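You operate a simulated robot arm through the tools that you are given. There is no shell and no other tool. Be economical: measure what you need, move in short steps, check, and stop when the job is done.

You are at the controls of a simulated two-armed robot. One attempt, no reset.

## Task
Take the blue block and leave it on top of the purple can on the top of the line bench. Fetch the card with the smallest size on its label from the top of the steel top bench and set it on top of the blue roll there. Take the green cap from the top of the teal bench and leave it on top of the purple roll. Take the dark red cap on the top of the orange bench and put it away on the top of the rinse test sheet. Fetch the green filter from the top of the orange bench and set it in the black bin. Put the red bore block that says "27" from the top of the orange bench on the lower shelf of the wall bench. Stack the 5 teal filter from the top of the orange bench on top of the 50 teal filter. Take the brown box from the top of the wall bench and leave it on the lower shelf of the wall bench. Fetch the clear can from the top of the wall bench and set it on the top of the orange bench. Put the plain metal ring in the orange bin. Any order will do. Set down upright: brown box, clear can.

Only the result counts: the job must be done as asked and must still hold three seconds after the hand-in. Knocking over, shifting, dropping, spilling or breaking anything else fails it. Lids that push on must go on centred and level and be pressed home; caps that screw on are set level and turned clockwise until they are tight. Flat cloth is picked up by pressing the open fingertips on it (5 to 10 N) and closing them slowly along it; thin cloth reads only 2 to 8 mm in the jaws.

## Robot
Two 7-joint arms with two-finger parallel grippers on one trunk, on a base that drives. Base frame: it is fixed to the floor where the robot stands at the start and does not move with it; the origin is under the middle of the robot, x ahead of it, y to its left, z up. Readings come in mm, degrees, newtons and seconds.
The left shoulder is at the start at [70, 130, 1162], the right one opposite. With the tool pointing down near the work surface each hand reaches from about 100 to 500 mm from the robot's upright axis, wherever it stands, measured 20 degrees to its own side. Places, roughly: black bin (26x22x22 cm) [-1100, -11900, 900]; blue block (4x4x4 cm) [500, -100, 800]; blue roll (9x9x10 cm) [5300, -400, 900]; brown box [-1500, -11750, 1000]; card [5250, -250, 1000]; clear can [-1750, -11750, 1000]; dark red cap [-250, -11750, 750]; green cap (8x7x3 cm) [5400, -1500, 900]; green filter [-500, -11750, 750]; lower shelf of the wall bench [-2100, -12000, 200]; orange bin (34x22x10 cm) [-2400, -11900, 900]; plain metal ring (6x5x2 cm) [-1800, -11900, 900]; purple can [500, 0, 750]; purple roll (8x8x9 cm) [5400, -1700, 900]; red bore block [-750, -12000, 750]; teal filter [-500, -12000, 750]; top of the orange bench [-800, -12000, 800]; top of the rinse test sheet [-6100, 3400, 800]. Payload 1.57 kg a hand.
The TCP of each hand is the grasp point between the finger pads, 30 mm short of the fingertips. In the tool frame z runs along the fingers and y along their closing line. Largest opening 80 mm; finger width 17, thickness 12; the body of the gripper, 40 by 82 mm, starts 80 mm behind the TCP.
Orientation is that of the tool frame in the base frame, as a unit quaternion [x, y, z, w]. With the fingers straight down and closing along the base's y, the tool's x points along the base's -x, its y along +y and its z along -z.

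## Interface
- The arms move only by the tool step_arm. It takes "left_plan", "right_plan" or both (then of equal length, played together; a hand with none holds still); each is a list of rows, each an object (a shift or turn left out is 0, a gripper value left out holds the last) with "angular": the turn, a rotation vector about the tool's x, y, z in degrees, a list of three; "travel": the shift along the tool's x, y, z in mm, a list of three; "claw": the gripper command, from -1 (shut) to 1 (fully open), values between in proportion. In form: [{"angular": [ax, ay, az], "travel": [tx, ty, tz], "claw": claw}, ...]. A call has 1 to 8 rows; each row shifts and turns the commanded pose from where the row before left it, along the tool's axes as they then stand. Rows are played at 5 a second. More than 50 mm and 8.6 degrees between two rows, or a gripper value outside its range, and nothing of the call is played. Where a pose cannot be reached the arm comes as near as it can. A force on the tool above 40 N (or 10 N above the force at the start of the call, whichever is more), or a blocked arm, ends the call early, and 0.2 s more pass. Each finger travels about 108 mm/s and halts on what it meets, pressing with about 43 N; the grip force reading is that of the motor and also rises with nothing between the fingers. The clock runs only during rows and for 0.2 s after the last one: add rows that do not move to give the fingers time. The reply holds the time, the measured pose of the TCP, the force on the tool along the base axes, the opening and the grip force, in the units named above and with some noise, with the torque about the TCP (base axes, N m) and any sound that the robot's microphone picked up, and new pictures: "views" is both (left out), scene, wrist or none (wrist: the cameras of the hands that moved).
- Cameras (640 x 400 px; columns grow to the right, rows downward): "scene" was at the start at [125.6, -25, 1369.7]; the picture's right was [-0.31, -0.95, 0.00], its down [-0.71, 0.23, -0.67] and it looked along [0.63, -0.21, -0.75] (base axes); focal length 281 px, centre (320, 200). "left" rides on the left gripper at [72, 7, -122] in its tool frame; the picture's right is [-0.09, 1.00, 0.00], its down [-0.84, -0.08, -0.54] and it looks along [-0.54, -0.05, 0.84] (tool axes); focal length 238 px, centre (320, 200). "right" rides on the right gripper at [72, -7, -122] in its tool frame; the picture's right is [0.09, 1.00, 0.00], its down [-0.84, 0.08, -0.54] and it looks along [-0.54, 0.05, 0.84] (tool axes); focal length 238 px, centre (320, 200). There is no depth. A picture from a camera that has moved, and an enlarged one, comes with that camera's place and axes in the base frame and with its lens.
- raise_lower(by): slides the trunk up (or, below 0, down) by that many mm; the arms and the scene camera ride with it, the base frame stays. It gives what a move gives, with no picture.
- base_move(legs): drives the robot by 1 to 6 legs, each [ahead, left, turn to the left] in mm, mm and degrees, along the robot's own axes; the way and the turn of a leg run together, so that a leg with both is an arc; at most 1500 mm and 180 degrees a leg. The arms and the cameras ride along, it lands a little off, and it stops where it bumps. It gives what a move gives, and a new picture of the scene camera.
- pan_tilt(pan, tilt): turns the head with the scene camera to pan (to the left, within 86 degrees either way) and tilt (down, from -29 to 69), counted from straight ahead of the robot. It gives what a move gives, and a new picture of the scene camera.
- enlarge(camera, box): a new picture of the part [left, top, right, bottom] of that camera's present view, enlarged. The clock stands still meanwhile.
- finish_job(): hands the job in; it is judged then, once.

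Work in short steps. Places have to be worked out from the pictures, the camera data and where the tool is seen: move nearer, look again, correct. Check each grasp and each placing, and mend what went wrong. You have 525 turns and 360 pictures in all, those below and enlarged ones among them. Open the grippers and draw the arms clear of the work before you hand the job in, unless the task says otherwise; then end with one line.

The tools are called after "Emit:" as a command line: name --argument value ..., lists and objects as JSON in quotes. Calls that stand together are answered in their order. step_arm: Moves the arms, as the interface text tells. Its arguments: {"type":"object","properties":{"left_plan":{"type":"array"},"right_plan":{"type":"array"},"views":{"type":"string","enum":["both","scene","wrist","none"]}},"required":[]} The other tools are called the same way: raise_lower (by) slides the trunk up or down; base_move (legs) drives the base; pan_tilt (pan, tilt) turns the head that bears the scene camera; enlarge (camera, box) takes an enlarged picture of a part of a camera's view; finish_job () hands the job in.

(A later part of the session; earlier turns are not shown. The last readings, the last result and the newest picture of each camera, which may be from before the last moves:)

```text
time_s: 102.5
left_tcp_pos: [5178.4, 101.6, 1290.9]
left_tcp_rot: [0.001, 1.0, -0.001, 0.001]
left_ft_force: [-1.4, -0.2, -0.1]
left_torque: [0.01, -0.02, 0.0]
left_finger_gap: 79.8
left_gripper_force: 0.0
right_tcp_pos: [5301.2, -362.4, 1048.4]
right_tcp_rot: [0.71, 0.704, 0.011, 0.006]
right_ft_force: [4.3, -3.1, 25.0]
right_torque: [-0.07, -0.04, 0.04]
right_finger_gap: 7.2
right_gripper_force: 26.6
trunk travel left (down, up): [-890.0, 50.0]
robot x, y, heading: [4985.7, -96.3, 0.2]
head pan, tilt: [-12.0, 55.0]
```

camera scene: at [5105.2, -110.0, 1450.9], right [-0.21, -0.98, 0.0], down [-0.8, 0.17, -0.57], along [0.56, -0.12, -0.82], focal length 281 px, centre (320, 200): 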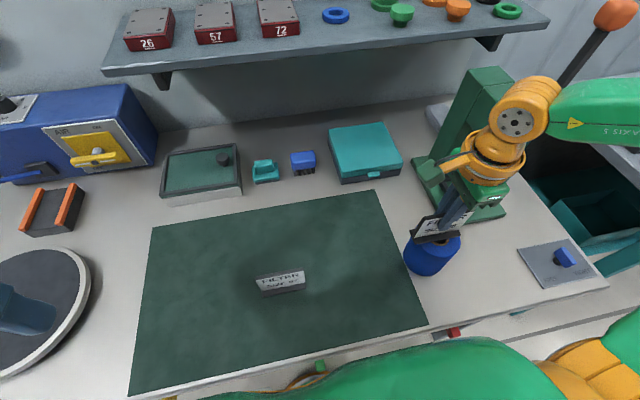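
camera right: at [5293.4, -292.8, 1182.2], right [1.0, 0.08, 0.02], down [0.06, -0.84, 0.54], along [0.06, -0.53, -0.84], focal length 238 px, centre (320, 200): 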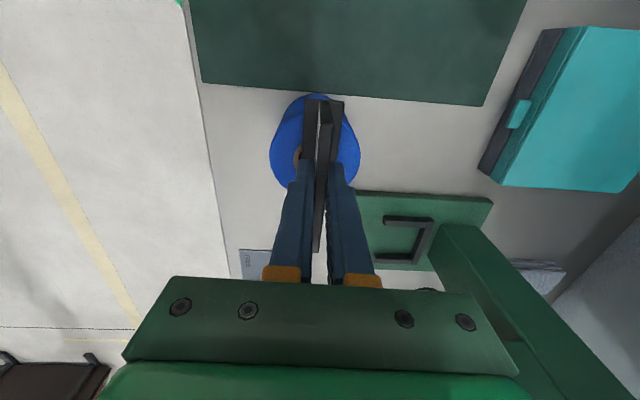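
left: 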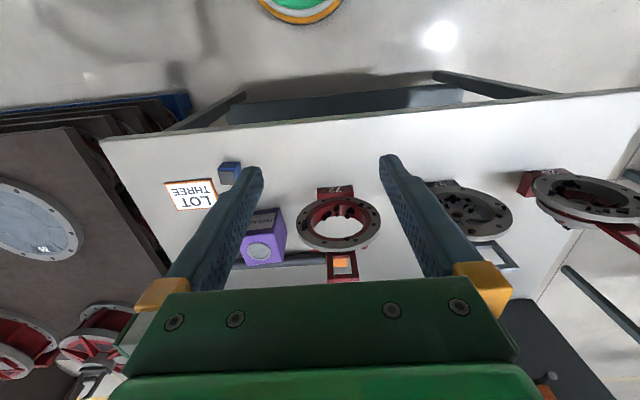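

Contact at TCP z 1048. I'll ease 1 mm up and open slowly.

Emit:
step_arm --right_plan '[{"travel": [0, 0, -1.5]}, {"claw": -0.75}, {"claw": -0.6}, {"claw": -0.4}, {"claw": 0}, {"claw": 0.5}, {}]' --views "both"

```text
time_s: 104.1
left_tcp_pos: [5178.9, 100.1, 1290.8]
left_tcp_rot: [0.001, 1.0, 0.0, 0.0]
left_ft_force: [-0.2, 0.0, 0.6]
left_torque: [0.0, 0.02, 0.01]
left_finger_gap: 79.8
left_gripper_force: 0.1
right_tcp_pos: [5301.4, -363.1, 1049.5]
right_tcp_rot: [0.711, 0.703, 0.011, 0.004]
right_ft_force: [-0.4, -0.5, 0.1]
right_torque: [0.03, -0.01, 0.0]
right_finger_gap: 60.1
right_gripper_force: 0.0
trunk travel left (down, up): [-890.0, 50.0]
robot x, y, heading: [4983.3, -95.1, 0.1]
head pan, tilt: [-12.0, 55.0]
camera scene: at [5105.1, -109.7, 1450.9], right [-0.21, -0.98, 0.0], down [-0.8, 0.17, -0.57], along [0.56, -0.12, -0.82], focal length 281 px, centre (320, 200)
camera right: at [5293.6, -292.5, 1172.0], right [1.0, 0.08, 0.02], down [0.06, -0.84, 0.54], along [0.06, -0.53, -0.84], focal length 238 px, centre (320, 200)
```

scene: 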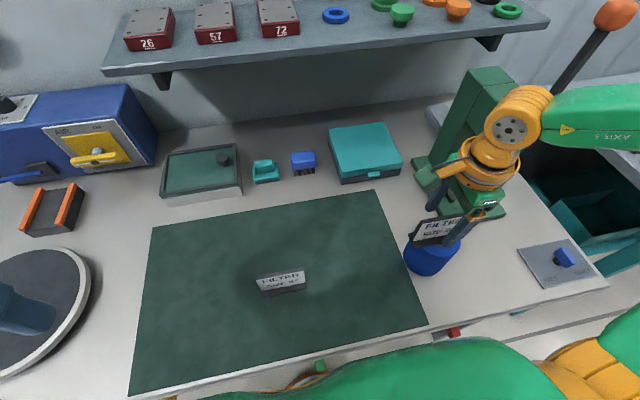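
right: 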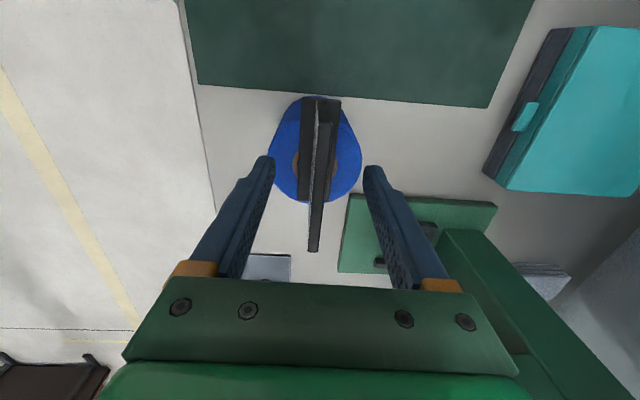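

The card stands centred on the roll. I'll open fully and retreat straight up.

Emit:
step_arm --right_plan '[{"claw": 1}, {"travel": [0, 0, -40]}, {"travel": [0, 0, -40]}, {"travel": [0, -30, 0]}]' --views "none"

Emit:
raise_lower --by 45

Emit:
enlarge --camera "scene" --box '[360, 160, 520, 300]'

```text
time_s: 105.1
left_tcp_pos: [5177.7, 99.7, 1291.4]
left_tcp_rot: [0.001, 1.0, -0.001, 0.001]
left_ft_force: [0.9, -0.4, -0.9]
left_torque: [0.03, -0.02, 0.03]
left_finger_gap: 80.0
left_gripper_force: 0.1
right_tcp_pos: [5269.0, -365.1, 1130.4]
right_tcp_rot: [0.711, 0.703, 0.011, 0.004]
right_ft_force: [-0.4, 0.7, -0.9]
right_torque: [-0.02, -0.01, -0.02]
right_finger_gap: 79.9
right_gripper_force: 0.0
trunk travel left (down, up): [-890.0, 50.0]
robot x, y, heading: [4982.3, -95.0, 0.1]
head pan, tilt: [-12.0, 55.0]
```

```text
time_s: 106.0
left_tcp_pos: [5179.9, 99.7, 1335.3]
left_tcp_rot: [0.001, 1.0, 0.0, 0.0]
left_ft_force: [-0.2, -0.2, -0.6]
left_torque: [0.02, 0.01, 0.01]
left_finger_gap: 80.1
left_gripper_force: 0.1
right_tcp_pos: [5270.8, -364.9, 1175.8]
right_tcp_rot: [0.71, 0.704, 0.011, 0.004]
right_ft_force: [0.5, -0.4, -0.5]
right_torque: [-0.03, 0.01, 0.01]
right_finger_gap: 80.0
right_gripper_force: 0.1
trunk travel left (down, up): [-935.0, 5.0]
robot x, y, heading: [4983.7, -91.8, -0.1]
head pan, tilt: [-12.0, 55.0]
```

```text
2.86 times, centred on (440, 230) of scene
camera zoom: at [5105.1, -110.0, 1495.9], right [-0.21, -0.98, 0.0], down [-0.8, 0.17, -0.57], along [0.56, -0.12, -0.82], focal length 802 px, centre (-23, 114)
```

zoom: 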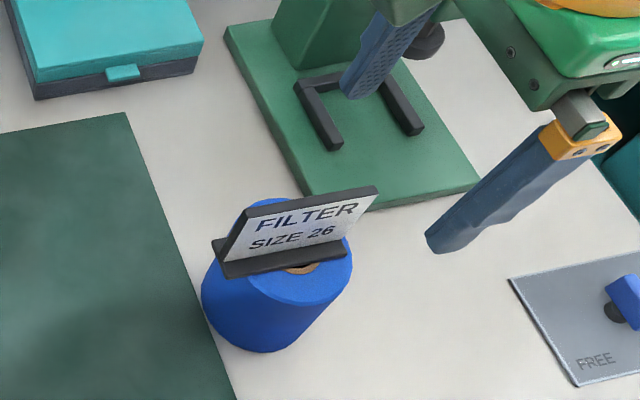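

Card 26 is done. Now I'll back off and strafe right toward the teal bench.

Emit:
base_move --legs '[[-330, 0, 0], [0, -1320, 0]]'

Emit:
pan_tilt --pan -5 --tilt 45

```text
time_s: 114.3
left_tcp_pos: [4857.1, -1207.0, 1335.8]
left_tcp_rot: [-0.009, 1.0, 0.0, 0.0]
left_ft_force: [-0.7, -0.4, 0.1]
left_torque: [0.04, 0.01, 0.0]
left_finger_gap: 80.1
left_gripper_force: 0.1
right_tcp_pos: [4958.7, -1669.1, 1175.4]
right_tcp_rot: [0.703, 0.711, 0.011, 0.005]
right_ft_force: [0.3, 0.1, 0.8]
right_torque: [-0.01, -0.02, -0.03]
right_finger_gap: 80.2
right_gripper_force: 0.1
trunk travel left (down, up): [-935.0, 5.0]
robot x, y, heading: [4663.7, -1409.8, 1.4]
head pan, tilt: [-12.0, 55.0]
camera scene: at [4787.0, -1418.5, 1495.9], right [-0.19, -0.98, 0.0], down [-0.8, 0.15, -0.57], along [0.56, -0.11, -0.82], focal length 281 px, centre (320, 200)
```

scene: 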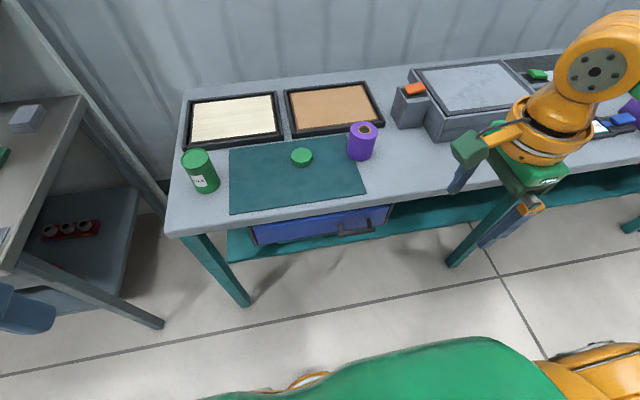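

```text
time_s: 115.1
left_tcp_pos: [4857.1, -1208.1, 1336.1]
left_tcp_rot: [-0.009, 1.0, 0.0, 0.0]
left_ft_force: [0.2, 0.2, -0.1]
left_torque: [-0.01, -0.01, -0.01]
left_finger_gap: 79.9
left_gripper_force: 0.1
right_tcp_pos: [4958.2, -1671.0, 1175.7]
right_tcp_rot: [0.703, 0.711, 0.011, 0.004]
right_ft_force: [0.3, -0.5, 0.0]
right_torque: [0.03, 0.01, 0.04]
right_finger_gap: 80.0
right_gripper_force: 0.2
trunk travel left (down, up): [-935.0, 5.0]
robot x, y, heading: [4668.2, -1405.5, 1.3]
head pan, tilt: [-5.0, 45.0]
camera scene: at [4797.4, -1411.1, 1509.2], right [-0.07, -1.0, 0.0], down [-0.71, 0.05, -0.71], along [0.7, -0.05, -0.71], focal length 281 px, centre (320, 200)
```

scene: 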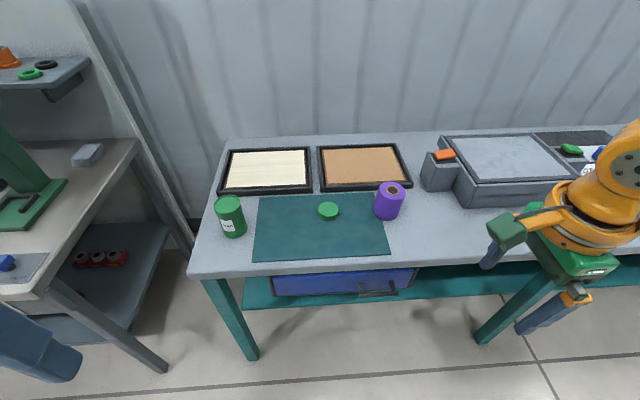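

The green cap is about (5364,-1478) and the purple roll's top about (5343,-1649). I'll drive in and position the hand over the cap.

Emit:
base_move --legs '[[325, 30, -1.3]]'

Emit:
step_arm --right_plan '[{"travel": [45, 0, 0]}, {"travel": [45, 0, 0]}, {"travel": [45, 0, 0]}, {"travel": [35, 10, 0]}, {"travel": [0, 30, 0]}]' --views "wrist"

```text
time_s: 117.3
left_tcp_pos: [5198.0, -1178.8, 1336.1]
left_tcp_rot: [0.0, 1.0, 0.0, 0.002]
left_ft_force: [-0.3, -0.9, -0.9]
left_torque: [-0.03, -0.01, -0.02]
left_finger_gap: 79.8
left_gripper_force: 0.1
right_tcp_pos: [5291.5, -1642.5, 1174.9]
right_tcp_rot: [0.71, 0.704, 0.011, 0.006]
right_ft_force: [-0.5, 0.1, 0.4]
right_torque: [-0.01, -0.04, -0.01]
right_finger_gap: 79.9
right_gripper_force: 0.1
trunk travel left (down, up): [-935.0, 5.0]
robot x, y, heading: [5007.6, -1370.9, 0.0]
head pan, tilt: [-5.0, 45.0]
camera scene: at [5134.2, -1380.3, 1509.6], right [-0.09, -1.0, 0.0], down [-0.7, 0.06, -0.71], along [0.71, -0.06, -0.71], focal length 281 px, centre (320, 200)
```

scene: 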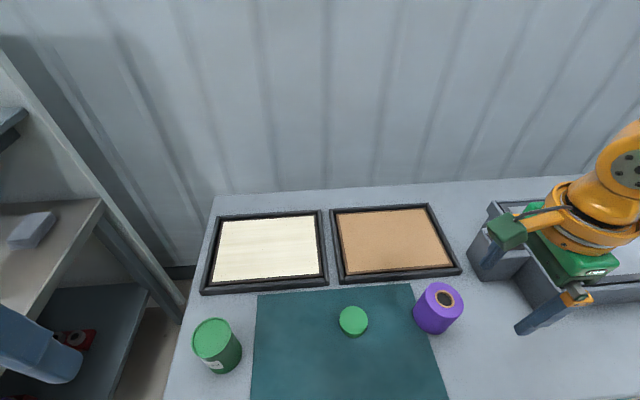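

```text
time_s: 118.5
left_tcp_pos: [5203.1, -1179.2, 1334.7]
left_tcp_rot: [0.0, 1.0, 0.0, -0.001]
left_ft_force: [0.7, -0.3, 0.0]
left_torque: [0.0, 0.02, -0.02]
left_finger_gap: 79.8
left_gripper_force: 0.0
right_tcp_pos: [5337.5, -1471.9, 1178.5]
right_tcp_rot: [0.711, 0.703, 0.009, 0.004]
right_ft_force: [0.0, 0.5, 0.8]
right_torque: [0.03, 0.02, 0.01]
right_finger_gap: 80.1
right_gripper_force: 0.1
trunk travel left (down, up): [-935.0, 5.0]
robot x, y, heading: [5009.6, -1374.5, -0.1]
head pan, tilt: [-5.0, 45.0]
camera right: at [5329.4, -1401.7, 1300.1], right [1.0, 0.08, 0.02], down [0.06, -0.84, 0.54], along [0.06, -0.53, -0.84], focal length 238 px, centre (320, 200)
```

right: 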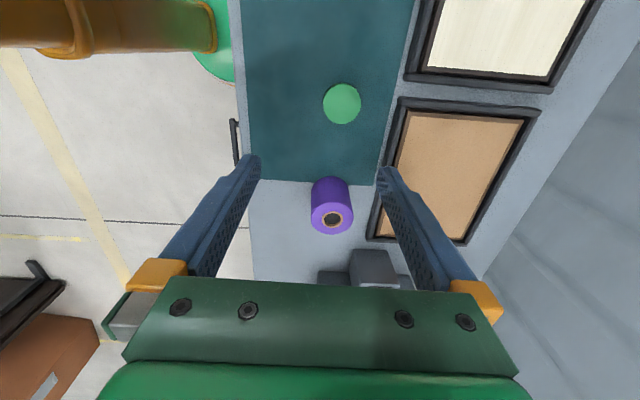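

The cap centre is about (5376,-1472), roughly 64 mm across. I'll centre the hand over it and lower the trunk.

Emit:
step_arm --right_plan '[{"travel": [0, 38, 0]}]' --views "none"

Emit:
raise_lower --by -180

Emit:
step_arm --right_plan '[{"travel": [0, 0, 10]}, {}]' --views "wrist"

```text
time_s: 118.9
left_tcp_pos: [5202.6, -1178.3, 1336.2]
left_tcp_rot: [0.0, 1.0, 0.0, 0.0]
left_ft_force: [-0.3, 0.3, 0.0]
left_torque: [-0.06, -0.02, -0.03]
left_finger_gap: 79.9
left_gripper_force: 0.0
right_tcp_pos: [5368.2, -1481.4, 1177.7]
right_tcp_rot: [0.71, 0.705, 0.011, 0.003]
right_ft_force: [-0.6, 0.1, 0.0]
right_torque: [-0.01, 0.0, 0.04]
right_finger_gap: 79.9
right_gripper_force: 0.1
right hand out of reach, approached as far as the arm can: row 1
trunk travel left (down, up): [-935.0, 5.0]
robot x, y, heading: [5003.7, -1370.8, 0.2]
head pan, tilt: [-5.0, 45.0]
```

```text
time_s: 120.9
left_tcp_pos: [5200.8, -1177.5, 1155.6]
left_tcp_rot: [0.0, 1.0, 0.001, 0.001]
left_ft_force: [0.9, 0.1, 0.0]
left_torque: [-0.04, 0.02, -0.01]
left_finger_gap: 80.1
left_gripper_force: 0.1
right_tcp_pos: [5367.8, -1481.2, 997.6]
right_tcp_rot: [0.71, 0.704, 0.012, 0.004]
right_ft_force: [0.2, 0.4, -0.9]
right_torque: [-0.02, -0.01, 0.0]
right_finger_gap: 80.0
right_gripper_force: 0.0
trunk travel left (down, up): [-755.0, 185.0]
robot x, y, heading: [5004.2, -1368.9, -0.1]
head pan, tilt: [-5.0, 45.0]
```

```text
time_s: 121.5
left_tcp_pos: [5201.6, -1178.1, 1155.4]
left_tcp_rot: [0.0, 1.0, 0.0, 0.0]
left_ft_force: [-0.4, -0.3, 0.1]
left_torque: [0.04, 0.02, -0.03]
left_finger_gap: 80.0
left_gripper_force: 0.0
right_tcp_pos: [5367.5, -1480.7, 986.9]
right_tcp_rot: [0.71, 0.704, 0.012, 0.005]
right_ft_force: [-0.6, 0.3, 0.2]
right_torque: [-0.03, -0.01, -0.02]
right_finger_gap: 79.9
right_gripper_force: 0.1
trunk travel left (down, up): [-755.0, 185.0]
robot x, y, heading: [5003.9, -1370.7, 0.3]
head pan, tilt: [-5.0, 45.0]
camera right: at [5359.5, -1410.5, 1110.4], right [1.0, 0.08, 0.02], down [0.06, -0.84, 0.53], along [0.06, -0.53, -0.84], focal length 238 px, centre (320, 200)
```

right: 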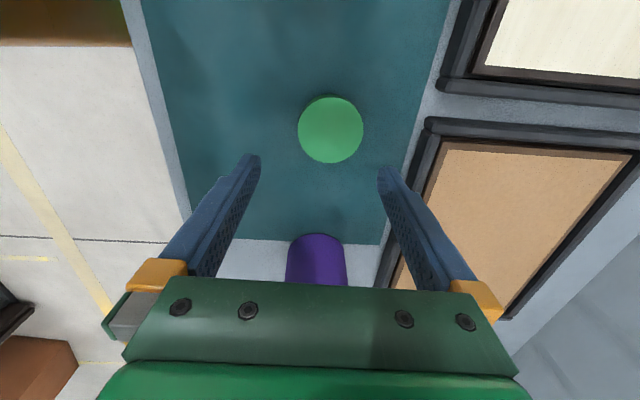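

The two wrist views give a cap top near z≈877, centre (5379,-1476), and about 64 mm across. I'll centre and descend part way.

Emit:
step_arm --right_plan '[{"travel": [5, 11, 0]}, {"travel": [0, 0, 40]}, {"travel": [0, 0, 30]}, {}]' --views "wrist"

```text
time_s: 122.5
left_tcp_pos: [5201.5, -1178.4, 1156.6]
left_tcp_rot: [0.0, 1.0, 0.0, 0.0]
left_ft_force: [-0.1, 1.0, -0.8]
left_torque: [0.0, 0.02, 0.0]
left_finger_gap: 80.0
left_gripper_force: 0.1
right_tcp_pos: [5368.4, -1490.8, 921.1]
right_tcp_rot: [0.71, 0.704, 0.013, 0.004]
right_ft_force: [0.8, 0.3, -0.3]
right_torque: [-0.01, 0.0, -0.01]
right_finger_gap: 80.0
right_gripper_force: 0.1
right hand out of reach, approached as far as the arm can: row 1, 3
trunk travel left (down, up): [-755.0, 185.0]
robot x, y, heading: [5004.4, -1375.2, 0.3]
head pan, tilt: [-5.0, 45.0]
camera right: at [5359.7, -1420.2, 1043.1], right [1.0, 0.08, 0.02], down [0.06, -0.84, 0.53], along [0.07, -0.53, -0.85], focal length 238 px, centre (320, 200)
```

right: 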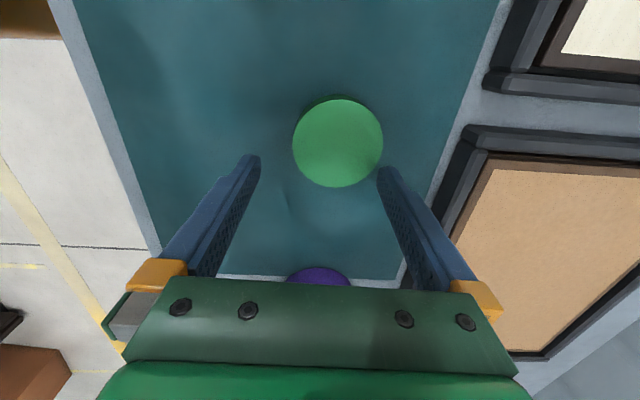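

Reach is limited with the cap too far inward. I'll raise a bit and strafe left 70 mm so the cap is further to the arm's own side.

Emit:
step_arm --right_plan '[{"travel": [0, 0, -40]}]' --views "none"

Emit:
base_move --legs '[[10, 70, -0.2]]'

Emit:
step_arm --right_plan '[{"travel": [-28, 0, 0]}, {"travel": [-27, 0, 0]}, {}]' --views "wrist"

```text
time_s: 122.9
left_tcp_pos: [5200.0, -1178.7, 1155.6]
left_tcp_rot: [0.0, 1.0, 0.0, 0.001]
left_ft_force: [0.2, 0.8, 0.3]
left_torque: [0.0, 0.0, 0.0]
left_finger_gap: 79.7
left_gripper_force: 0.1
right_tcp_pos: [5368.2, -1489.3, 960.9]
right_tcp_rot: [0.71, 0.704, 0.012, 0.004]
right_ft_force: [-0.1, 0.2, -0.2]
right_torque: [0.02, 0.01, 0.01]
right_finger_gap: 80.0
right_gripper_force: 0.0
trunk travel left (down, up): [-755.0, 185.0]
robot x, y, heading: [5011.8, -1371.5, 0.0]
head pan, tilt: [-5.0, 45.0]
```

```text
time_s: 123.9
left_tcp_pos: [5212.0, -1114.5, 1156.7]
left_tcp_rot: [0.002, 1.0, 0.002, 0.0]
left_ft_force: [0.2, 0.4, 0.6]
left_torque: [0.03, 0.01, 0.0]
left_finger_gap: 80.2
left_gripper_force: 0.0
right_tcp_pos: [5377.0, -1425.8, 960.6]
right_tcp_rot: [0.711, 0.703, 0.013, 0.003]
right_ft_force: [0.2, 0.3, 0.3]
right_torque: [0.0, 0.02, 0.0]
right_finger_gap: 80.1
right_gripper_force: 0.1
trunk travel left (down, up): [-755.0, 185.0]
robot x, y, heading: [5015.9, -1298.6, -0.1]
head pan, tilt: [-5.0, 45.0]
camera scene: at [5147.2, -1316.0, 1329.3], right [-0.09, -1.0, 0.0], down [-0.7, 0.07, -0.71], along [0.7, -0.06, -0.71], focal length 281 px, centre (320, 200)
```

scene: 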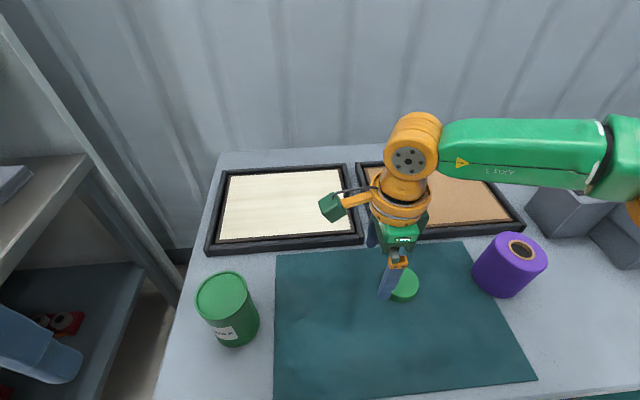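

```text
time_s: 124.7
left_tcp_pos: [5213.7, -1107.4, 1155.6]
left_tcp_rot: [0.002, 1.0, -0.001, 0.0]
left_ft_force: [-0.3, -0.1, -0.3]
left_torque: [-0.03, -0.01, -0.01]
left_finger_gap: 80.1
left_gripper_force: 0.2
right_tcp_pos: [5375.8, -1477.3, 962.2]
right_tcp_rot: [0.711, 0.703, 0.011, 0.005]
right_ft_force: [-0.3, 1.1, 0.3]
right_torque: [-0.01, -0.01, 0.0]
right_finger_gap: 80.1
right_gripper_force: 0.0
trunk travel left (down, up): [-755.0, 185.0]
robot x, y, heading: [5016.0, -1299.8, -0.4]
head pan, tilt: [-5.0, 45.0]
camera right: at [5369.2, -1405.4, 1084.5], right [1.0, 0.08, 0.02], down [0.05, -0.84, 0.54], along [0.06, -0.53, -0.84], focal length 238 px, centre (320, 200)
```

right: 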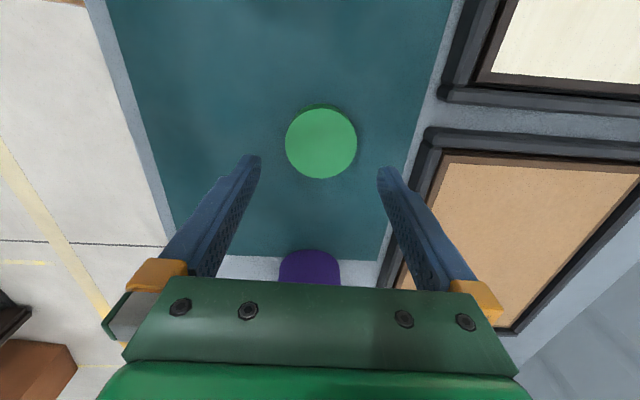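

Centred to within 4 mm. I'll descend with contact checks.

Emit:
step_arm --right_plan '[{"travel": [0, 4, 0]}, {"travel": [0, 0, 35]}, {"travel": [0, 0, 30]}, {}]' --views "wrist"

```text
time_s: 125.7
left_tcp_pos: [5212.2, -1109.7, 1154.8]
left_tcp_rot: [0.002, 1.0, 0.0, -0.001]
left_ft_force: [0.6, 0.1, 0.4]
left_torque: [0.03, -0.04, 0.0]
left_finger_gap: 80.2
left_gripper_force: 0.1
right_tcp_pos: [5382.3, -1476.0, 896.2]
right_tcp_rot: [0.712, 0.703, 0.012, 0.004]
right_ft_force: [0.2, 0.3, 0.3]
right_torque: [-0.02, -0.01, -0.02]
right_finger_gap: 80.1
right_gripper_force: 0.0
trunk travel left (down, up): [-755.0, 185.0]
robot x, y, heading: [5017.1, -1300.8, -0.3]
head pan, tilt: [-5.0, 45.0]
camera right: at [5374.2, -1405.8, 1018.2], right [1.0, 0.08, 0.02], down [0.05, -0.84, 0.53], along [0.06, -0.53, -0.84], focal length 238 px, centre (320, 200)
```

right: 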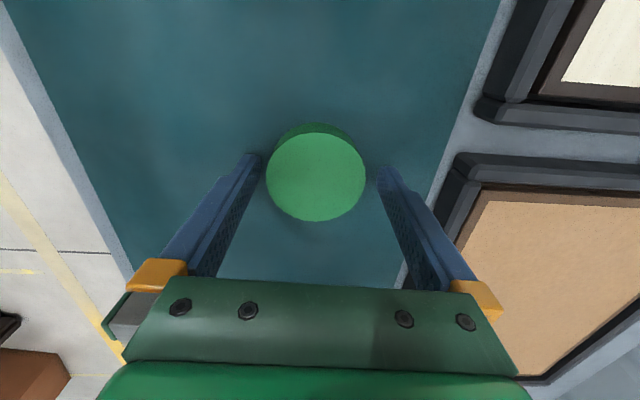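

Still centred. I'll lower further in small steps.

Emit:
step_arm --right_plan '[{"travel": [0, -1, 8]}, {"travel": [0, 0, 5]}, {}]' --views "none"

Emit:
step_arm --right_plan '[{"travel": [0, 0, 4]}, {"travel": [0, 0, 3]}, {}]' --views "none"

```text
time_s: 126.1
left_tcp_pos: [5208.6, -1108.2, 1156.6]
left_tcp_rot: [0.003, 1.0, 0.0, 0.002]
left_ft_force: [0.4, -1.0, 1.1]
left_torque: [0.01, 0.01, 0.0]
left_finger_gap: 79.7
left_gripper_force: 0.0
right_tcp_pos: [5381.9, -1475.6, 896.2]
right_tcp_rot: [0.711, 0.703, 0.015, 0.009]
right_ft_force: [-1.2, -3.4, 27.2]
right_torque: [-0.2, 1.36, 0.2]
right_finger_gap: 80.3
right_gripper_force: 0.6
trunk travel left (down, up): [-755.0, 185.0]
robot x, y, heading: [5015.3, -1303.6, -0.1]
head pan, tilt: [-5.0, 45.0]
stopped in row 1 (right hand): the force on the tool passed its limit at 49 N (the readings are from after the stop); the commanded pose is now the measured one
```

```text
time_s: 126.4
left_tcp_pos: [5207.6, -1106.9, 1156.5]
left_tcp_rot: [0.003, 1.0, 0.0, 0.001]
left_ft_force: [0.6, -0.4, 1.0]
left_torque: [0.02, 0.02, 0.05]
left_finger_gap: 79.6
left_gripper_force: 0.0
right_tcp_pos: [5381.3, -1475.8, 896.3]
right_tcp_rot: [0.712, 0.702, 0.015, 0.011]
right_ft_force: [-3.9, -0.7, 24.4]
right_torque: [-0.09, 1.35, 0.06]
right_finger_gap: 79.9
right_gripper_force: 0.1
trunk travel left (down, up): [-755.0, 185.0]
robot x, y, heading: [5015.6, -1297.6, -0.2]
head pan, tilt: [-5.0, 45.0]
stopped in row 1 (right hand): the force on the tool passed its limit at 44 N (the readings are from after the stop); the commanded pose is now the measured one
```

The near finger is touching the bench (z≈866). I'll lift 4 mm and close on the cap.

Emit:
step_arm --right_plan '[{"travel": [0, 0, -4]}, {"claw": 0.5}, {"claw": 0}, {"claw": -1}, {}, {}]' --views "wrist"

```text
time_s: 127.8
left_tcp_pos: [5212.3, -1110.3, 1155.8]
left_tcp_rot: [0.003, 1.0, 0.0, 0.0]
left_ft_force: [0.2, -0.4, -0.1]
left_torque: [-0.03, 0.03, 0.0]
left_finger_gap: 79.9
left_gripper_force: 0.0
right_tcp_pos: [5384.0, -1476.9, 897.7]
right_tcp_rot: [0.712, 0.702, 0.014, 0.008]
right_ft_force: [0.5, -0.3, 0.2]
right_torque: [0.01, -0.01, -0.02]
right_finger_gap: 61.6
right_gripper_force: 43.5
trunk travel left (down, up): [-755.0, 185.0]
robot x, y, heading: [5016.9, -1304.7, -0.0]
head pan, tilt: [-5.0, 45.0]
camera right: at [5375.4, -1406.6, 1019.8], right [1.0, 0.08, 0.03], down [0.05, -0.84, 0.54], along [0.07, -0.53, -0.84], focal length 238 px, centre (320, 200)
```

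right: 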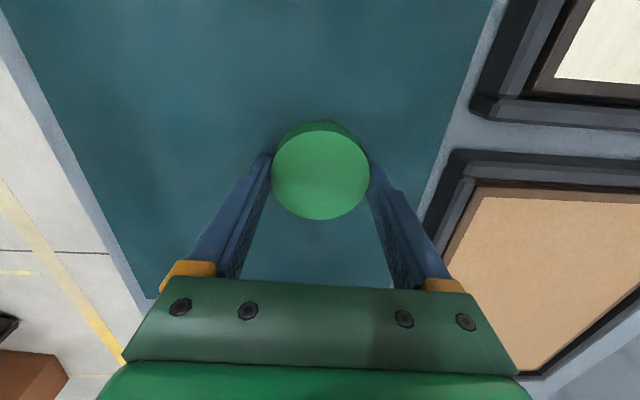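

The cap is gripped (61.6 mm). The roll refines to (5380,-1658) with its top near 956. I'll lift with the trunk and strafe right.

Emit:
raise_lower --by 140

Emit:
base_move --legs '[[0, -160, 0]]'

Emit:
step_arm --right_plan '[{}]' --views "wrist"

```text
time_s: 129.5
left_tcp_pos: [5213.4, -1109.0, 1295.1]
left_tcp_rot: [0.002, 1.0, 0.0, 0.0]
left_ft_force: [0.7, 0.2, 0.8]
left_torque: [-0.02, -0.05, 0.01]
left_finger_gap: 80.0
left_gripper_force: 0.0
right_tcp_pos: [5384.1, -1477.1, 1037.5]
right_tcp_rot: [0.711, 0.703, 0.014, 0.008]
right_ft_force: [-0.4, 0.3, -1.3]
right_torque: [-0.02, -0.05, 0.01]
right_finger_gap: 61.4
right_gripper_force: 43.1
trunk travel left (down, up): [-895.0, 45.0]
robot x, y, heading: [5017.0, -1304.8, 0.1]
head pan, tilt: [-5.0, 45.0]
```

```text
time_s: 130.9
left_tcp_pos: [5211.2, -1263.3, 1295.3]
left_tcp_rot: [0.002, 1.0, -0.002, 0.0]
left_ft_force: [0.5, 0.3, -0.1]
left_torque: [-0.03, 0.02, 0.01]
left_finger_gap: 79.8
left_gripper_force: 0.0
right_tcp_pos: [5384.8, -1632.1, 1038.0]
right_tcp_rot: [0.711, 0.703, 0.013, 0.009]
right_ft_force: [0.7, 1.3, -0.1]
right_torque: [-0.01, 0.01, -0.02]
right_finger_gap: 61.2
right_gripper_force: 42.8
trunk travel left (down, up): [-895.0, 45.0]
robot x, y, heading: [5017.5, -1460.6, 0.1]
head pan, tilt: [-5.0, 45.0]
camera scene: at [5147.5, -1464.1, 1469.3], right [-0.09, -1.0, 0.0], down [-0.7, 0.06, -0.71], along [0.7, -0.07, -0.71], focal length 281 px, centre (320, 200)
```

scene: 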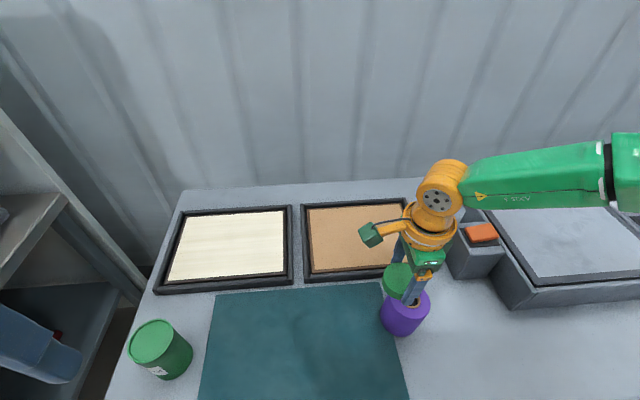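

```text
time_s: 131.3
left_tcp_pos: [5211.3, -1267.9, 1295.0]
left_tcp_rot: [0.002, 1.0, 0.002, 0.0]
left_ft_force: [-0.6, 0.2, -0.2]
left_torque: [-0.03, 0.0, 0.01]
left_finger_gap: 79.8
left_gripper_force: 0.0
right_tcp_pos: [5384.0, -1635.7, 1036.4]
right_tcp_rot: [0.711, 0.703, 0.013, 0.008]
right_ft_force: [-0.3, -0.1, -0.5]
right_torque: [-0.01, -0.04, -0.01]
right_finger_gap: 61.0
right_gripper_force: 43.1
trunk travel left (down, up): [-895.0, 45.0]
robot x, y, heading: [5013.6, -1459.8, 0.1]
head pan, tilt: [-5.0, 45.0]
camera right: at [5375.2, -1565.2, 1159.7], right [1.0, 0.08, 0.03], down [0.05, -0.84, 0.54], along [0.07, -0.53, -0.84], focal length 238 px, centre (320, 200)
```

right: 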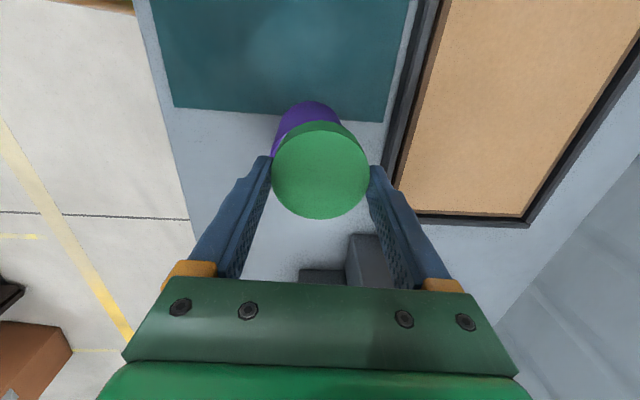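

The roll centre is confirmed near (5378,-1657). I'll shift there and lower toward contact.

Emit:
step_arm --right_plan '[{"travel": [-22, -6, 0]}, {"travel": [0, 0, 20]}, {"travel": [0, 0, 12]}, {}]' --views "both"

```text
time_s: 132.3
left_tcp_pos: [5210.1, -1267.8, 1295.7]
left_tcp_rot: [0.002, 1.0, 0.0, 0.0]
left_ft_force: [-1.1, 0.2, 0.4]
left_torque: [0.03, -0.02, 0.0]
left_finger_gap: 79.8
left_gripper_force: 0.0
right_tcp_pos: [5377.4, -1655.7, 1005.2]
right_tcp_rot: [0.711, 0.703, 0.014, 0.008]
right_ft_force: [0.2, 0.0, 0.2]
right_torque: [0.0, 0.0, -0.02]
right_finger_gap: 61.0
right_gripper_force: 43.1
trunk travel left (down, up): [-895.0, 45.0]
robot x, y, heading: [5015.6, -1460.2, -0.0]
head pan, tilt: [-5.0, 45.0]
camera scene: at [5147.1, -1469.0, 1469.3], right [-0.09, -1.0, 0.0], down [-0.7, 0.06, -0.71], along [0.7, -0.06, -0.71], focal length 281 px, centre (320, 200)
camera right: at [5369.0, -1585.5, 1127.0], right [1.0, 0.08, 0.03], down [0.05, -0.84, 0.54], along [0.07, -0.53, -0.84], focal length 238 px, centre (320, 200)
```

scene: 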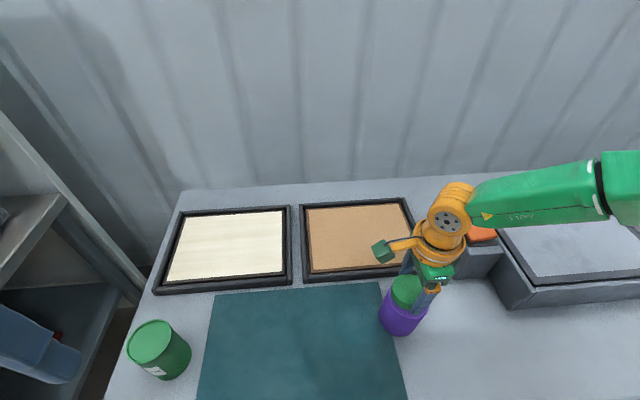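
right: 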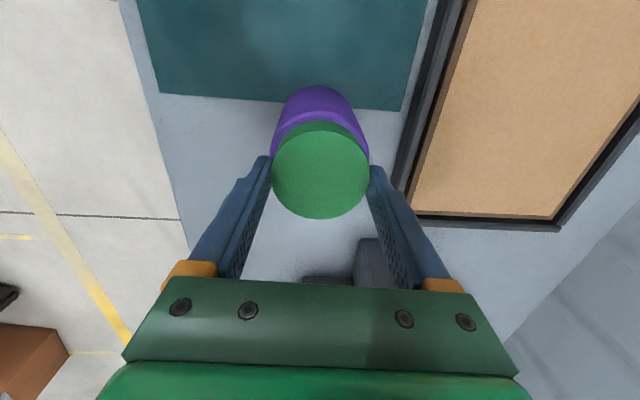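

It looks concentric. I'll probe down for contact.

Emit:
step_arm --right_plan '[{"travel": [0, -2, 6]}, {"travel": [0, 0, 4]}, {}]' --views "none"

Emit:
step_arm --right_plan '[{"travel": [0, 0, 3]}, {}]' --views "none"

Emit:
step_arm --right_plan '[{"travel": [0, 0, 3]}, {}]' --views "none"

```text
time_s: 133.1
left_tcp_pos: [5211.4, -1268.4, 1297.3]
left_tcp_rot: [0.001, 1.0, 0.001, 0.0]
left_ft_force: [0.0, -0.1, -0.1]
left_torque: [0.01, -0.04, 0.01]
left_finger_gap: 80.1
left_gripper_force: 0.1
right_tcp_pos: [5377.6, -1656.2, 995.6]
right_tcp_rot: [0.711, 0.703, 0.015, 0.008]
right_ft_force: [0.2, -0.3, -0.4]
right_torque: [0.01, 0.02, 0.0]
right_finger_gap: 61.0
right_gripper_force: 43.2
trunk travel left (down, up): [-895.0, 45.0]
robot x, y, heading: [5015.9, -1458.8, -0.0]
head pan, tilt: [-5.0, 45.0]
```

```text
time_s: 133.7
left_tcp_pos: [5211.9, -1267.2, 1295.2]
left_tcp_rot: [0.002, 1.0, 0.0, 0.0]
left_ft_force: [-0.6, -0.2, -0.2]
left_torque: [0.01, -0.02, 0.0]
left_finger_gap: 80.1
left_gripper_force: 0.1
right_tcp_pos: [5376.5, -1657.4, 990.6]
right_tcp_rot: [0.711, 0.703, 0.013, 0.009]
right_ft_force: [0.5, 0.7, -0.2]
right_torque: [-0.04, -0.01, 0.03]
right_finger_gap: 60.5
right_gripper_force: 42.7
trunk travel left (down, up): [-895.0, 45.0]
robot x, y, heading: [5016.1, -1456.7, -0.2]
head pan, tilt: [-5.0, 45.0]
```

```text
time_s: 134.3
left_tcp_pos: [5212.1, -1267.7, 1296.4]
left_tcp_rot: [0.002, 1.0, 0.0, 0.0]
left_ft_force: [1.0, -0.6, 0.7]
left_torque: [0.02, 0.0, 0.02]
left_finger_gap: 80.1
left_gripper_force: 0.1
right_tcp_pos: [5376.9, -1656.4, 988.6]
right_tcp_rot: [0.711, 0.703, 0.014, 0.007]
right_ft_force: [-0.5, -0.2, -0.6]
right_torque: [0.03, -0.01, 0.01]
right_finger_gap: 60.6
right_gripper_force: 42.6
trunk travel left (down, up): [-895.0, 45.0]
robot x, y, heading: [5015.1, -1460.8, 0.2]
head pan, tilt: [-5.0, 45.0]
```

No contact yet, so I'll keep probing.

Emit:
step_arm --right_plan '[{"travel": [0, 0, 3]}, {}]' --views "none"

Emit:
step_arm --right_plan '[{"travel": [0, 0, 3]}, {}]' --views "none"

Emit:
step_arm --right_plan '[{"travel": [0, 0, 3]}, {}]' --views "wrist"

```text
time_s: 134.9
left_tcp_pos: [5209.0, -1265.6, 1296.0]
left_tcp_rot: [0.001, 1.0, 0.0, 0.001]
left_ft_force: [0.6, -0.2, -0.6]
left_torque: [-0.02, 0.05, 0.0]
left_finger_gap: 80.0
left_gripper_force: 0.1
right_tcp_pos: [5376.5, -1655.6, 986.0]
right_tcp_rot: [0.711, 0.703, 0.014, 0.01]
right_ft_force: [1.3, 1.1, 11.2]
right_torque: [0.43, -0.03, -0.03]
right_finger_gap: 60.7
right_gripper_force: 42.8
trunk travel left (down, up): [-895.0, 45.0]
robot x, y, heading: [5015.8, -1460.3, -0.1]
head pan, tilt: [-5.0, 45.0]
```

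```text
time_s: 135.5
left_tcp_pos: [5208.5, -1264.6, 1296.6]
left_tcp_rot: [0.001, 1.0, -0.002, 0.003]
left_ft_force: [-0.3, 0.7, 0.8]
left_torque: [-0.01, -0.03, 0.04]
left_finger_gap: 79.9
left_gripper_force: 0.1
right_tcp_pos: [5375.3, -1654.1, 985.6]
right_tcp_rot: [0.711, 0.703, 0.016, 0.011]
right_ft_force: [3.8, 1.1, 28.3]
right_torque: [0.7, 0.33, 0.01]
right_finger_gap: 60.4
right_gripper_force: 42.8
trunk travel left (down, up): [-895.0, 45.0]
robot x, y, heading: [5014.0, -1464.2, 0.0]
head pan, tilt: [-5.0, 45.0]
```

```text
time_s: 135.8
left_tcp_pos: [5205.9, -1266.0, 1295.7]
left_tcp_rot: [0.001, 1.0, 0.001, 0.002]
left_ft_force: [-0.8, 0.2, -0.1]
left_torque: [-0.01, -0.01, 0.0]
left_finger_gap: 80.1
left_gripper_force: 0.0
right_tcp_pos: [5374.5, -1654.6, 984.7]
right_tcp_rot: [0.711, 0.703, 0.017, 0.011]
right_ft_force: [-2.3, -0.6, 22.1]
right_torque: [0.48, 0.56, 0.06]
right_finger_gap: 60.1
right_gripper_force: 42.6
trunk travel left (down, up): [-895.0, 45.0]
robot x, y, heading: [5013.6, -1462.3, 0.1]
head pan, tilt: [-5.0, 45.0]
stopped in row 1 (right hand): the force on the tool passed its limit at 44 N (the readings are from after the stop); the commanded pose is now the measured one
camera right: at [5365.2, -1584.3, 1107.1], right [1.0, 0.08, 0.04], down [0.05, -0.84, 0.54], along [0.08, -0.53, -0.84], focal length 238 px, centre (320, 200)
```

right: 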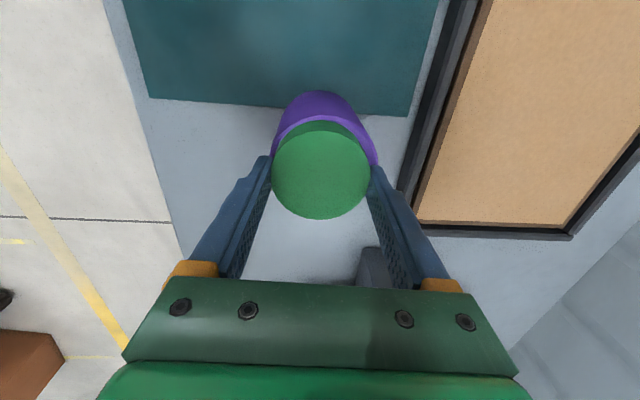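

Seated at z 985. I'll ease up slightly, open gently, then rise.

Emit:
step_arm --right_plan '[{"travel": [0, 0, -1]}, {"claw": 0.6}, {"claw": 0.8}, {"claw": 1}, {"travel": [0, 0, -20]}, {"travel": [0, 0, -40]}, {}]' --views "wrist"

```text
time_s: 137.4
left_tcp_pos: [5210.9, -1267.4, 1295.8]
left_tcp_rot: [0.002, 1.0, 0.0, 0.0]
left_ft_force: [-0.1, 0.6, 0.4]
left_torque: [-0.01, 0.01, 0.0]
left_finger_gap: 80.3
left_gripper_force: 0.1
right_tcp_pos: [5376.8, -1658.5, 1043.7]
right_tcp_rot: [0.711, 0.703, 0.014, 0.009]
right_ft_force: [0.1, 1.3, 0.4]
right_torque: [0.02, 0.05, -0.07]
right_finger_gap: 79.9
right_gripper_force: 0.0
trunk travel left (down, up): [-895.0, 45.0]
robot x, y, heading: [5010.9, -1460.0, 0.1]
head pan, tilt: [-5.0, 45.0]
camera right: at [5367.5, -1587.2, 1166.2], right [1.0, 0.08, 0.03], down [0.05, -0.84, 0.54], along [0.07, -0.53, -0.84], focal length 238 px, centre (320, 200)
```

right: 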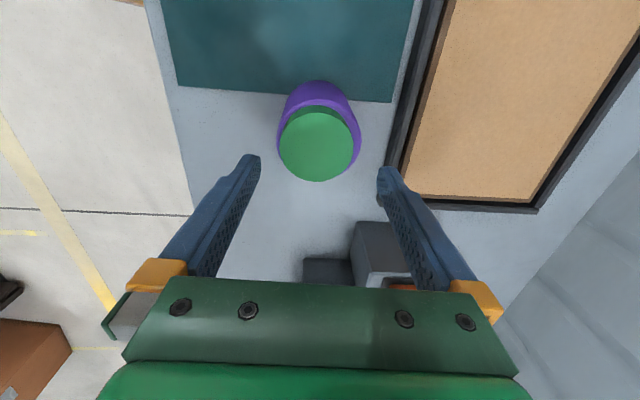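

The green cap sits on the roll. I'll back off, turn to face south, and look down the aisle.

Emit:
raise_lower --by 40

Emit:
base_move --legs '[[-700, 0, 0], [0, 0, -90]]'

Emit:
pan_tilt --pan 0 --tilt 8

Emit:
pan_tilt --pan 45 --tilt 8

```text
time_s: 138.3
left_tcp_pos: [5211.4, -1267.4, 1335.4]
left_tcp_rot: [0.001, 1.0, 0.0, 0.0]
left_ft_force: [0.1, -0.6, -0.8]
left_torque: [0.01, 0.01, 0.01]
left_finger_gap: 79.8
left_gripper_force: 0.0
right_tcp_pos: [5377.0, -1657.6, 1084.1]
right_tcp_rot: [0.711, 0.703, 0.015, 0.009]
right_ft_force: [-0.3, -0.1, 0.1]
right_torque: [0.02, 0.05, 0.02]
right_finger_gap: 80.2
right_gripper_force: 0.1
trunk travel left (down, up): [-935.0, 5.0]
robot x, y, heading: [5013.8, -1458.3, 0.0]
head pan, tilt: [-5.0, 45.0]
```

```text
time_s: 146.1
left_tcp_pos: [4485.5, -1661.7, 1336.4]
left_tcp_rot: [0.72, 0.694, 0.0, 0.0]
left_ft_force: [-0.6, -0.1, 0.6]
left_torque: [-0.01, -0.01, -0.02]
left_finger_gap: 80.3
left_gripper_force: 0.1
right_tcp_pos: [4088.6, -1815.7, 1083.1]
right_tcp_rot: [1.0, -0.022, 0.003, 0.018]
right_ft_force: [-0.4, 0.1, -0.3]
right_torque: [-0.01, -0.02, 0.02]
right_finger_gap: 80.0
right_gripper_force: 0.0
trunk travel left (down, up): [-935.0, 5.0]
robot x, y, heading: [4295.9, -1458.4, -92.1]
head pan, tilt: [-5.0, 45.0]
camera scene: at [4286.9, -1591.8, 1509.3], right [-0.99, 0.12, 0.0], down [0.09, 0.7, -0.71], along [-0.09, -0.7, -0.71], focal length 281 px, centre (320, 200)
```

scene: 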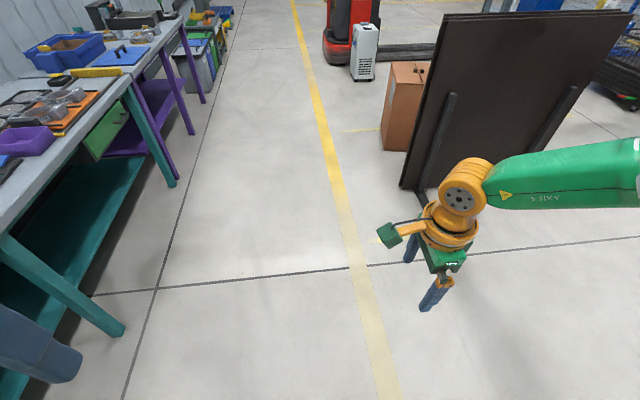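

```text
time_s: 147.1
left_tcp_pos: [4484.9, -1661.7, 1335.4]
left_tcp_rot: [0.72, 0.694, 0.0, 0.0]
left_ft_force: [0.4, 0.4, 0.0]
left_torque: [0.01, 0.02, 0.0]
left_finger_gap: 79.9
left_gripper_force: 0.0
right_tcp_pos: [4089.0, -1814.8, 1082.5]
right_tcp_rot: [1.0, -0.022, 0.004, 0.017]
right_ft_force: [0.8, 0.1, 0.5]
right_torque: [0.03, 0.01, 0.01]
right_finger_gap: 79.8
right_gripper_force: 0.0
trunk travel left (down, up): [-935.0, 5.0]
robot x, y, heading: [4297.8, -1457.0, -91.9]
head pan, tilt: [0.0, 8.0]
camera scene: at [4293.2, -1603.6, 1567.4], right [-1.0, 0.04, 0.0], down [0.0, 0.14, -0.99], along [-0.03, -0.99, -0.14], focal length 281 px, centre (320, 200)
```

scene: 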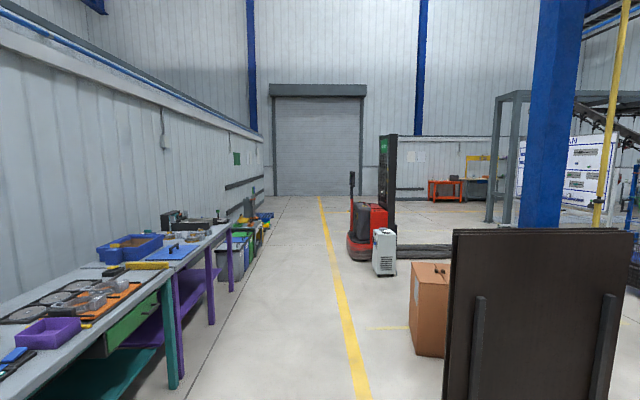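

```text
time_s: 148.2
left_tcp_pos: [4484.2, -1662.3, 1336.1]
left_tcp_rot: [0.719, 0.695, 0.0, 0.0]
left_ft_force: [-0.4, 1.0, -0.5]
left_torque: [0.01, -0.05, -0.01]
left_finger_gap: 79.9
left_gripper_force: 0.2
right_tcp_pos: [4089.4, -1815.4, 1083.5]
right_tcp_rot: [1.0, -0.022, 0.004, 0.018]
right_ft_force: [0.3, -0.4, -0.4]
right_torque: [0.03, -0.04, 0.0]
right_finger_gap: 80.0
right_gripper_force: 0.1
trunk travel left (down, up): [-935.0, 5.0]
robot x, y, heading: [4298.3, -1464.7, -92.2]
head pan, tilt: [45.0, 8.0]
camera scene: at [4359.5, -1578.8, 1567.5], right [-0.73, -0.68, 0.0], down [-0.09, 0.1, -0.99], along [0.67, -0.72, -0.14], focal length 281 px, centre (320, 200)
```

scene: 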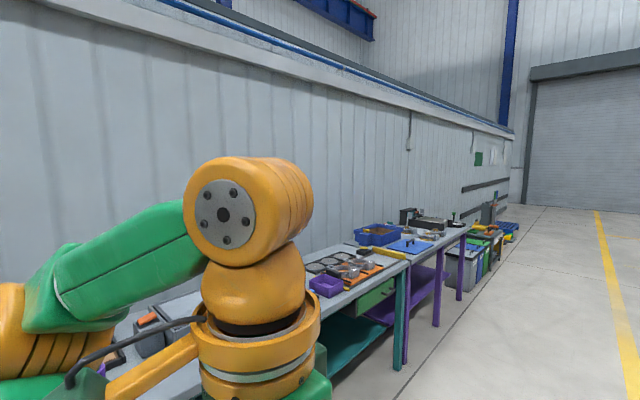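

The aisle south is clear, and the orange bench shows at the far wall to the right. I'll go down the aisle centre at x≈4430.

Emit:
base_move --legs '[[0, 140, 2.1], [1500, 0, 0], [1500, 0, 0], [1500, 0, 0], [1500, 0, 0], [1300, 0, 0]]'

Emit:
pan_tilt --pan -55 --tilt 10

```text
time_s: 183.7
left_tcp_pos: [4433.9, -8935.2, 1336.1]
left_tcp_rot: [0.723, 0.69, 0.0, 0.0]
left_ft_force: [0.4, 1.0, 0.2]
left_torque: [0.02, 0.03, 0.0]
left_finger_gap: 80.2
left_gripper_force: 0.1
right_tcp_pos: [4037.7, -9085.4, 1084.3]
right_tcp_rot: [0.999, -0.027, 0.004, 0.018]
right_ft_force: [0.2, 0.7, 0.5]
right_torque: [-0.01, -0.03, 0.0]
right_finger_gap: 80.1
right_gripper_force: 0.1
trunk travel left (down, up): [-935.0, 5.0]
robot x, y, heading: [4247.6, -8732.6, -92.6]
head pan, tilt: [45.0, 8.0]
camera scene: at [4310.2, -8849.8, 1567.6], right [-0.74, -0.67, 0.0], down [-0.09, 0.1, -0.99], along [0.67, -0.73, -0.14], focal length 281 px, centre (320, 200)
```

scene: 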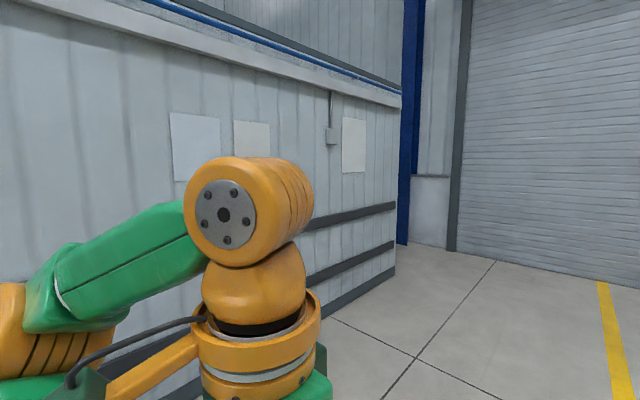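

```text
time_s: 185.4
left_tcp_pos: [4433.3, -8936.1, 1335.2]
left_tcp_rot: [0.724, 0.69, 0.0, 0.0]
left_ft_force: [0.5, -0.1, 0.6]
left_torque: [0.0, 0.05, 0.02]
left_finger_gap: 80.0
left_gripper_force: 0.0
right_tcp_pos: [4036.4, -9085.4, 1084.0]
right_tcp_rot: [0.999, -0.026, 0.004, 0.017]
right_ft_force: [1.9, -0.6, -0.8]
right_torque: [0.01, 0.04, 0.02]
right_finger_gap: 80.0
right_gripper_force: 0.0
trunk travel left (down, up): [-935.0, 5.0]
robot x, y, heading: [4248.7, -8732.5, -92.7]
head pan, tilt: [-55.0, 10.0]
camera scene: at [4169.3, -8832.5, 1564.2], right [-0.54, 0.84, 0.0], down [0.15, 0.09, -0.98], along [-0.83, -0.53, -0.17], focal length 281 px, centre (320, 200)
```

scene: 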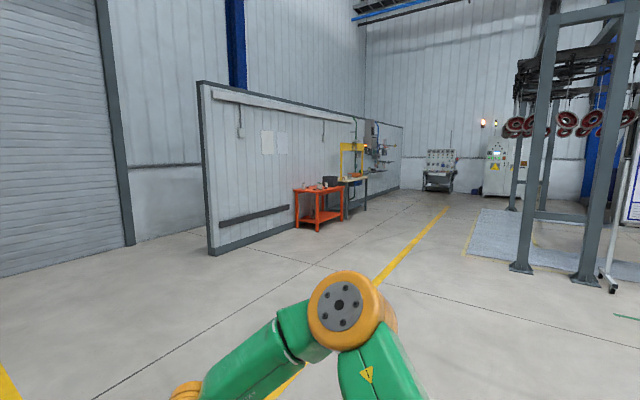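

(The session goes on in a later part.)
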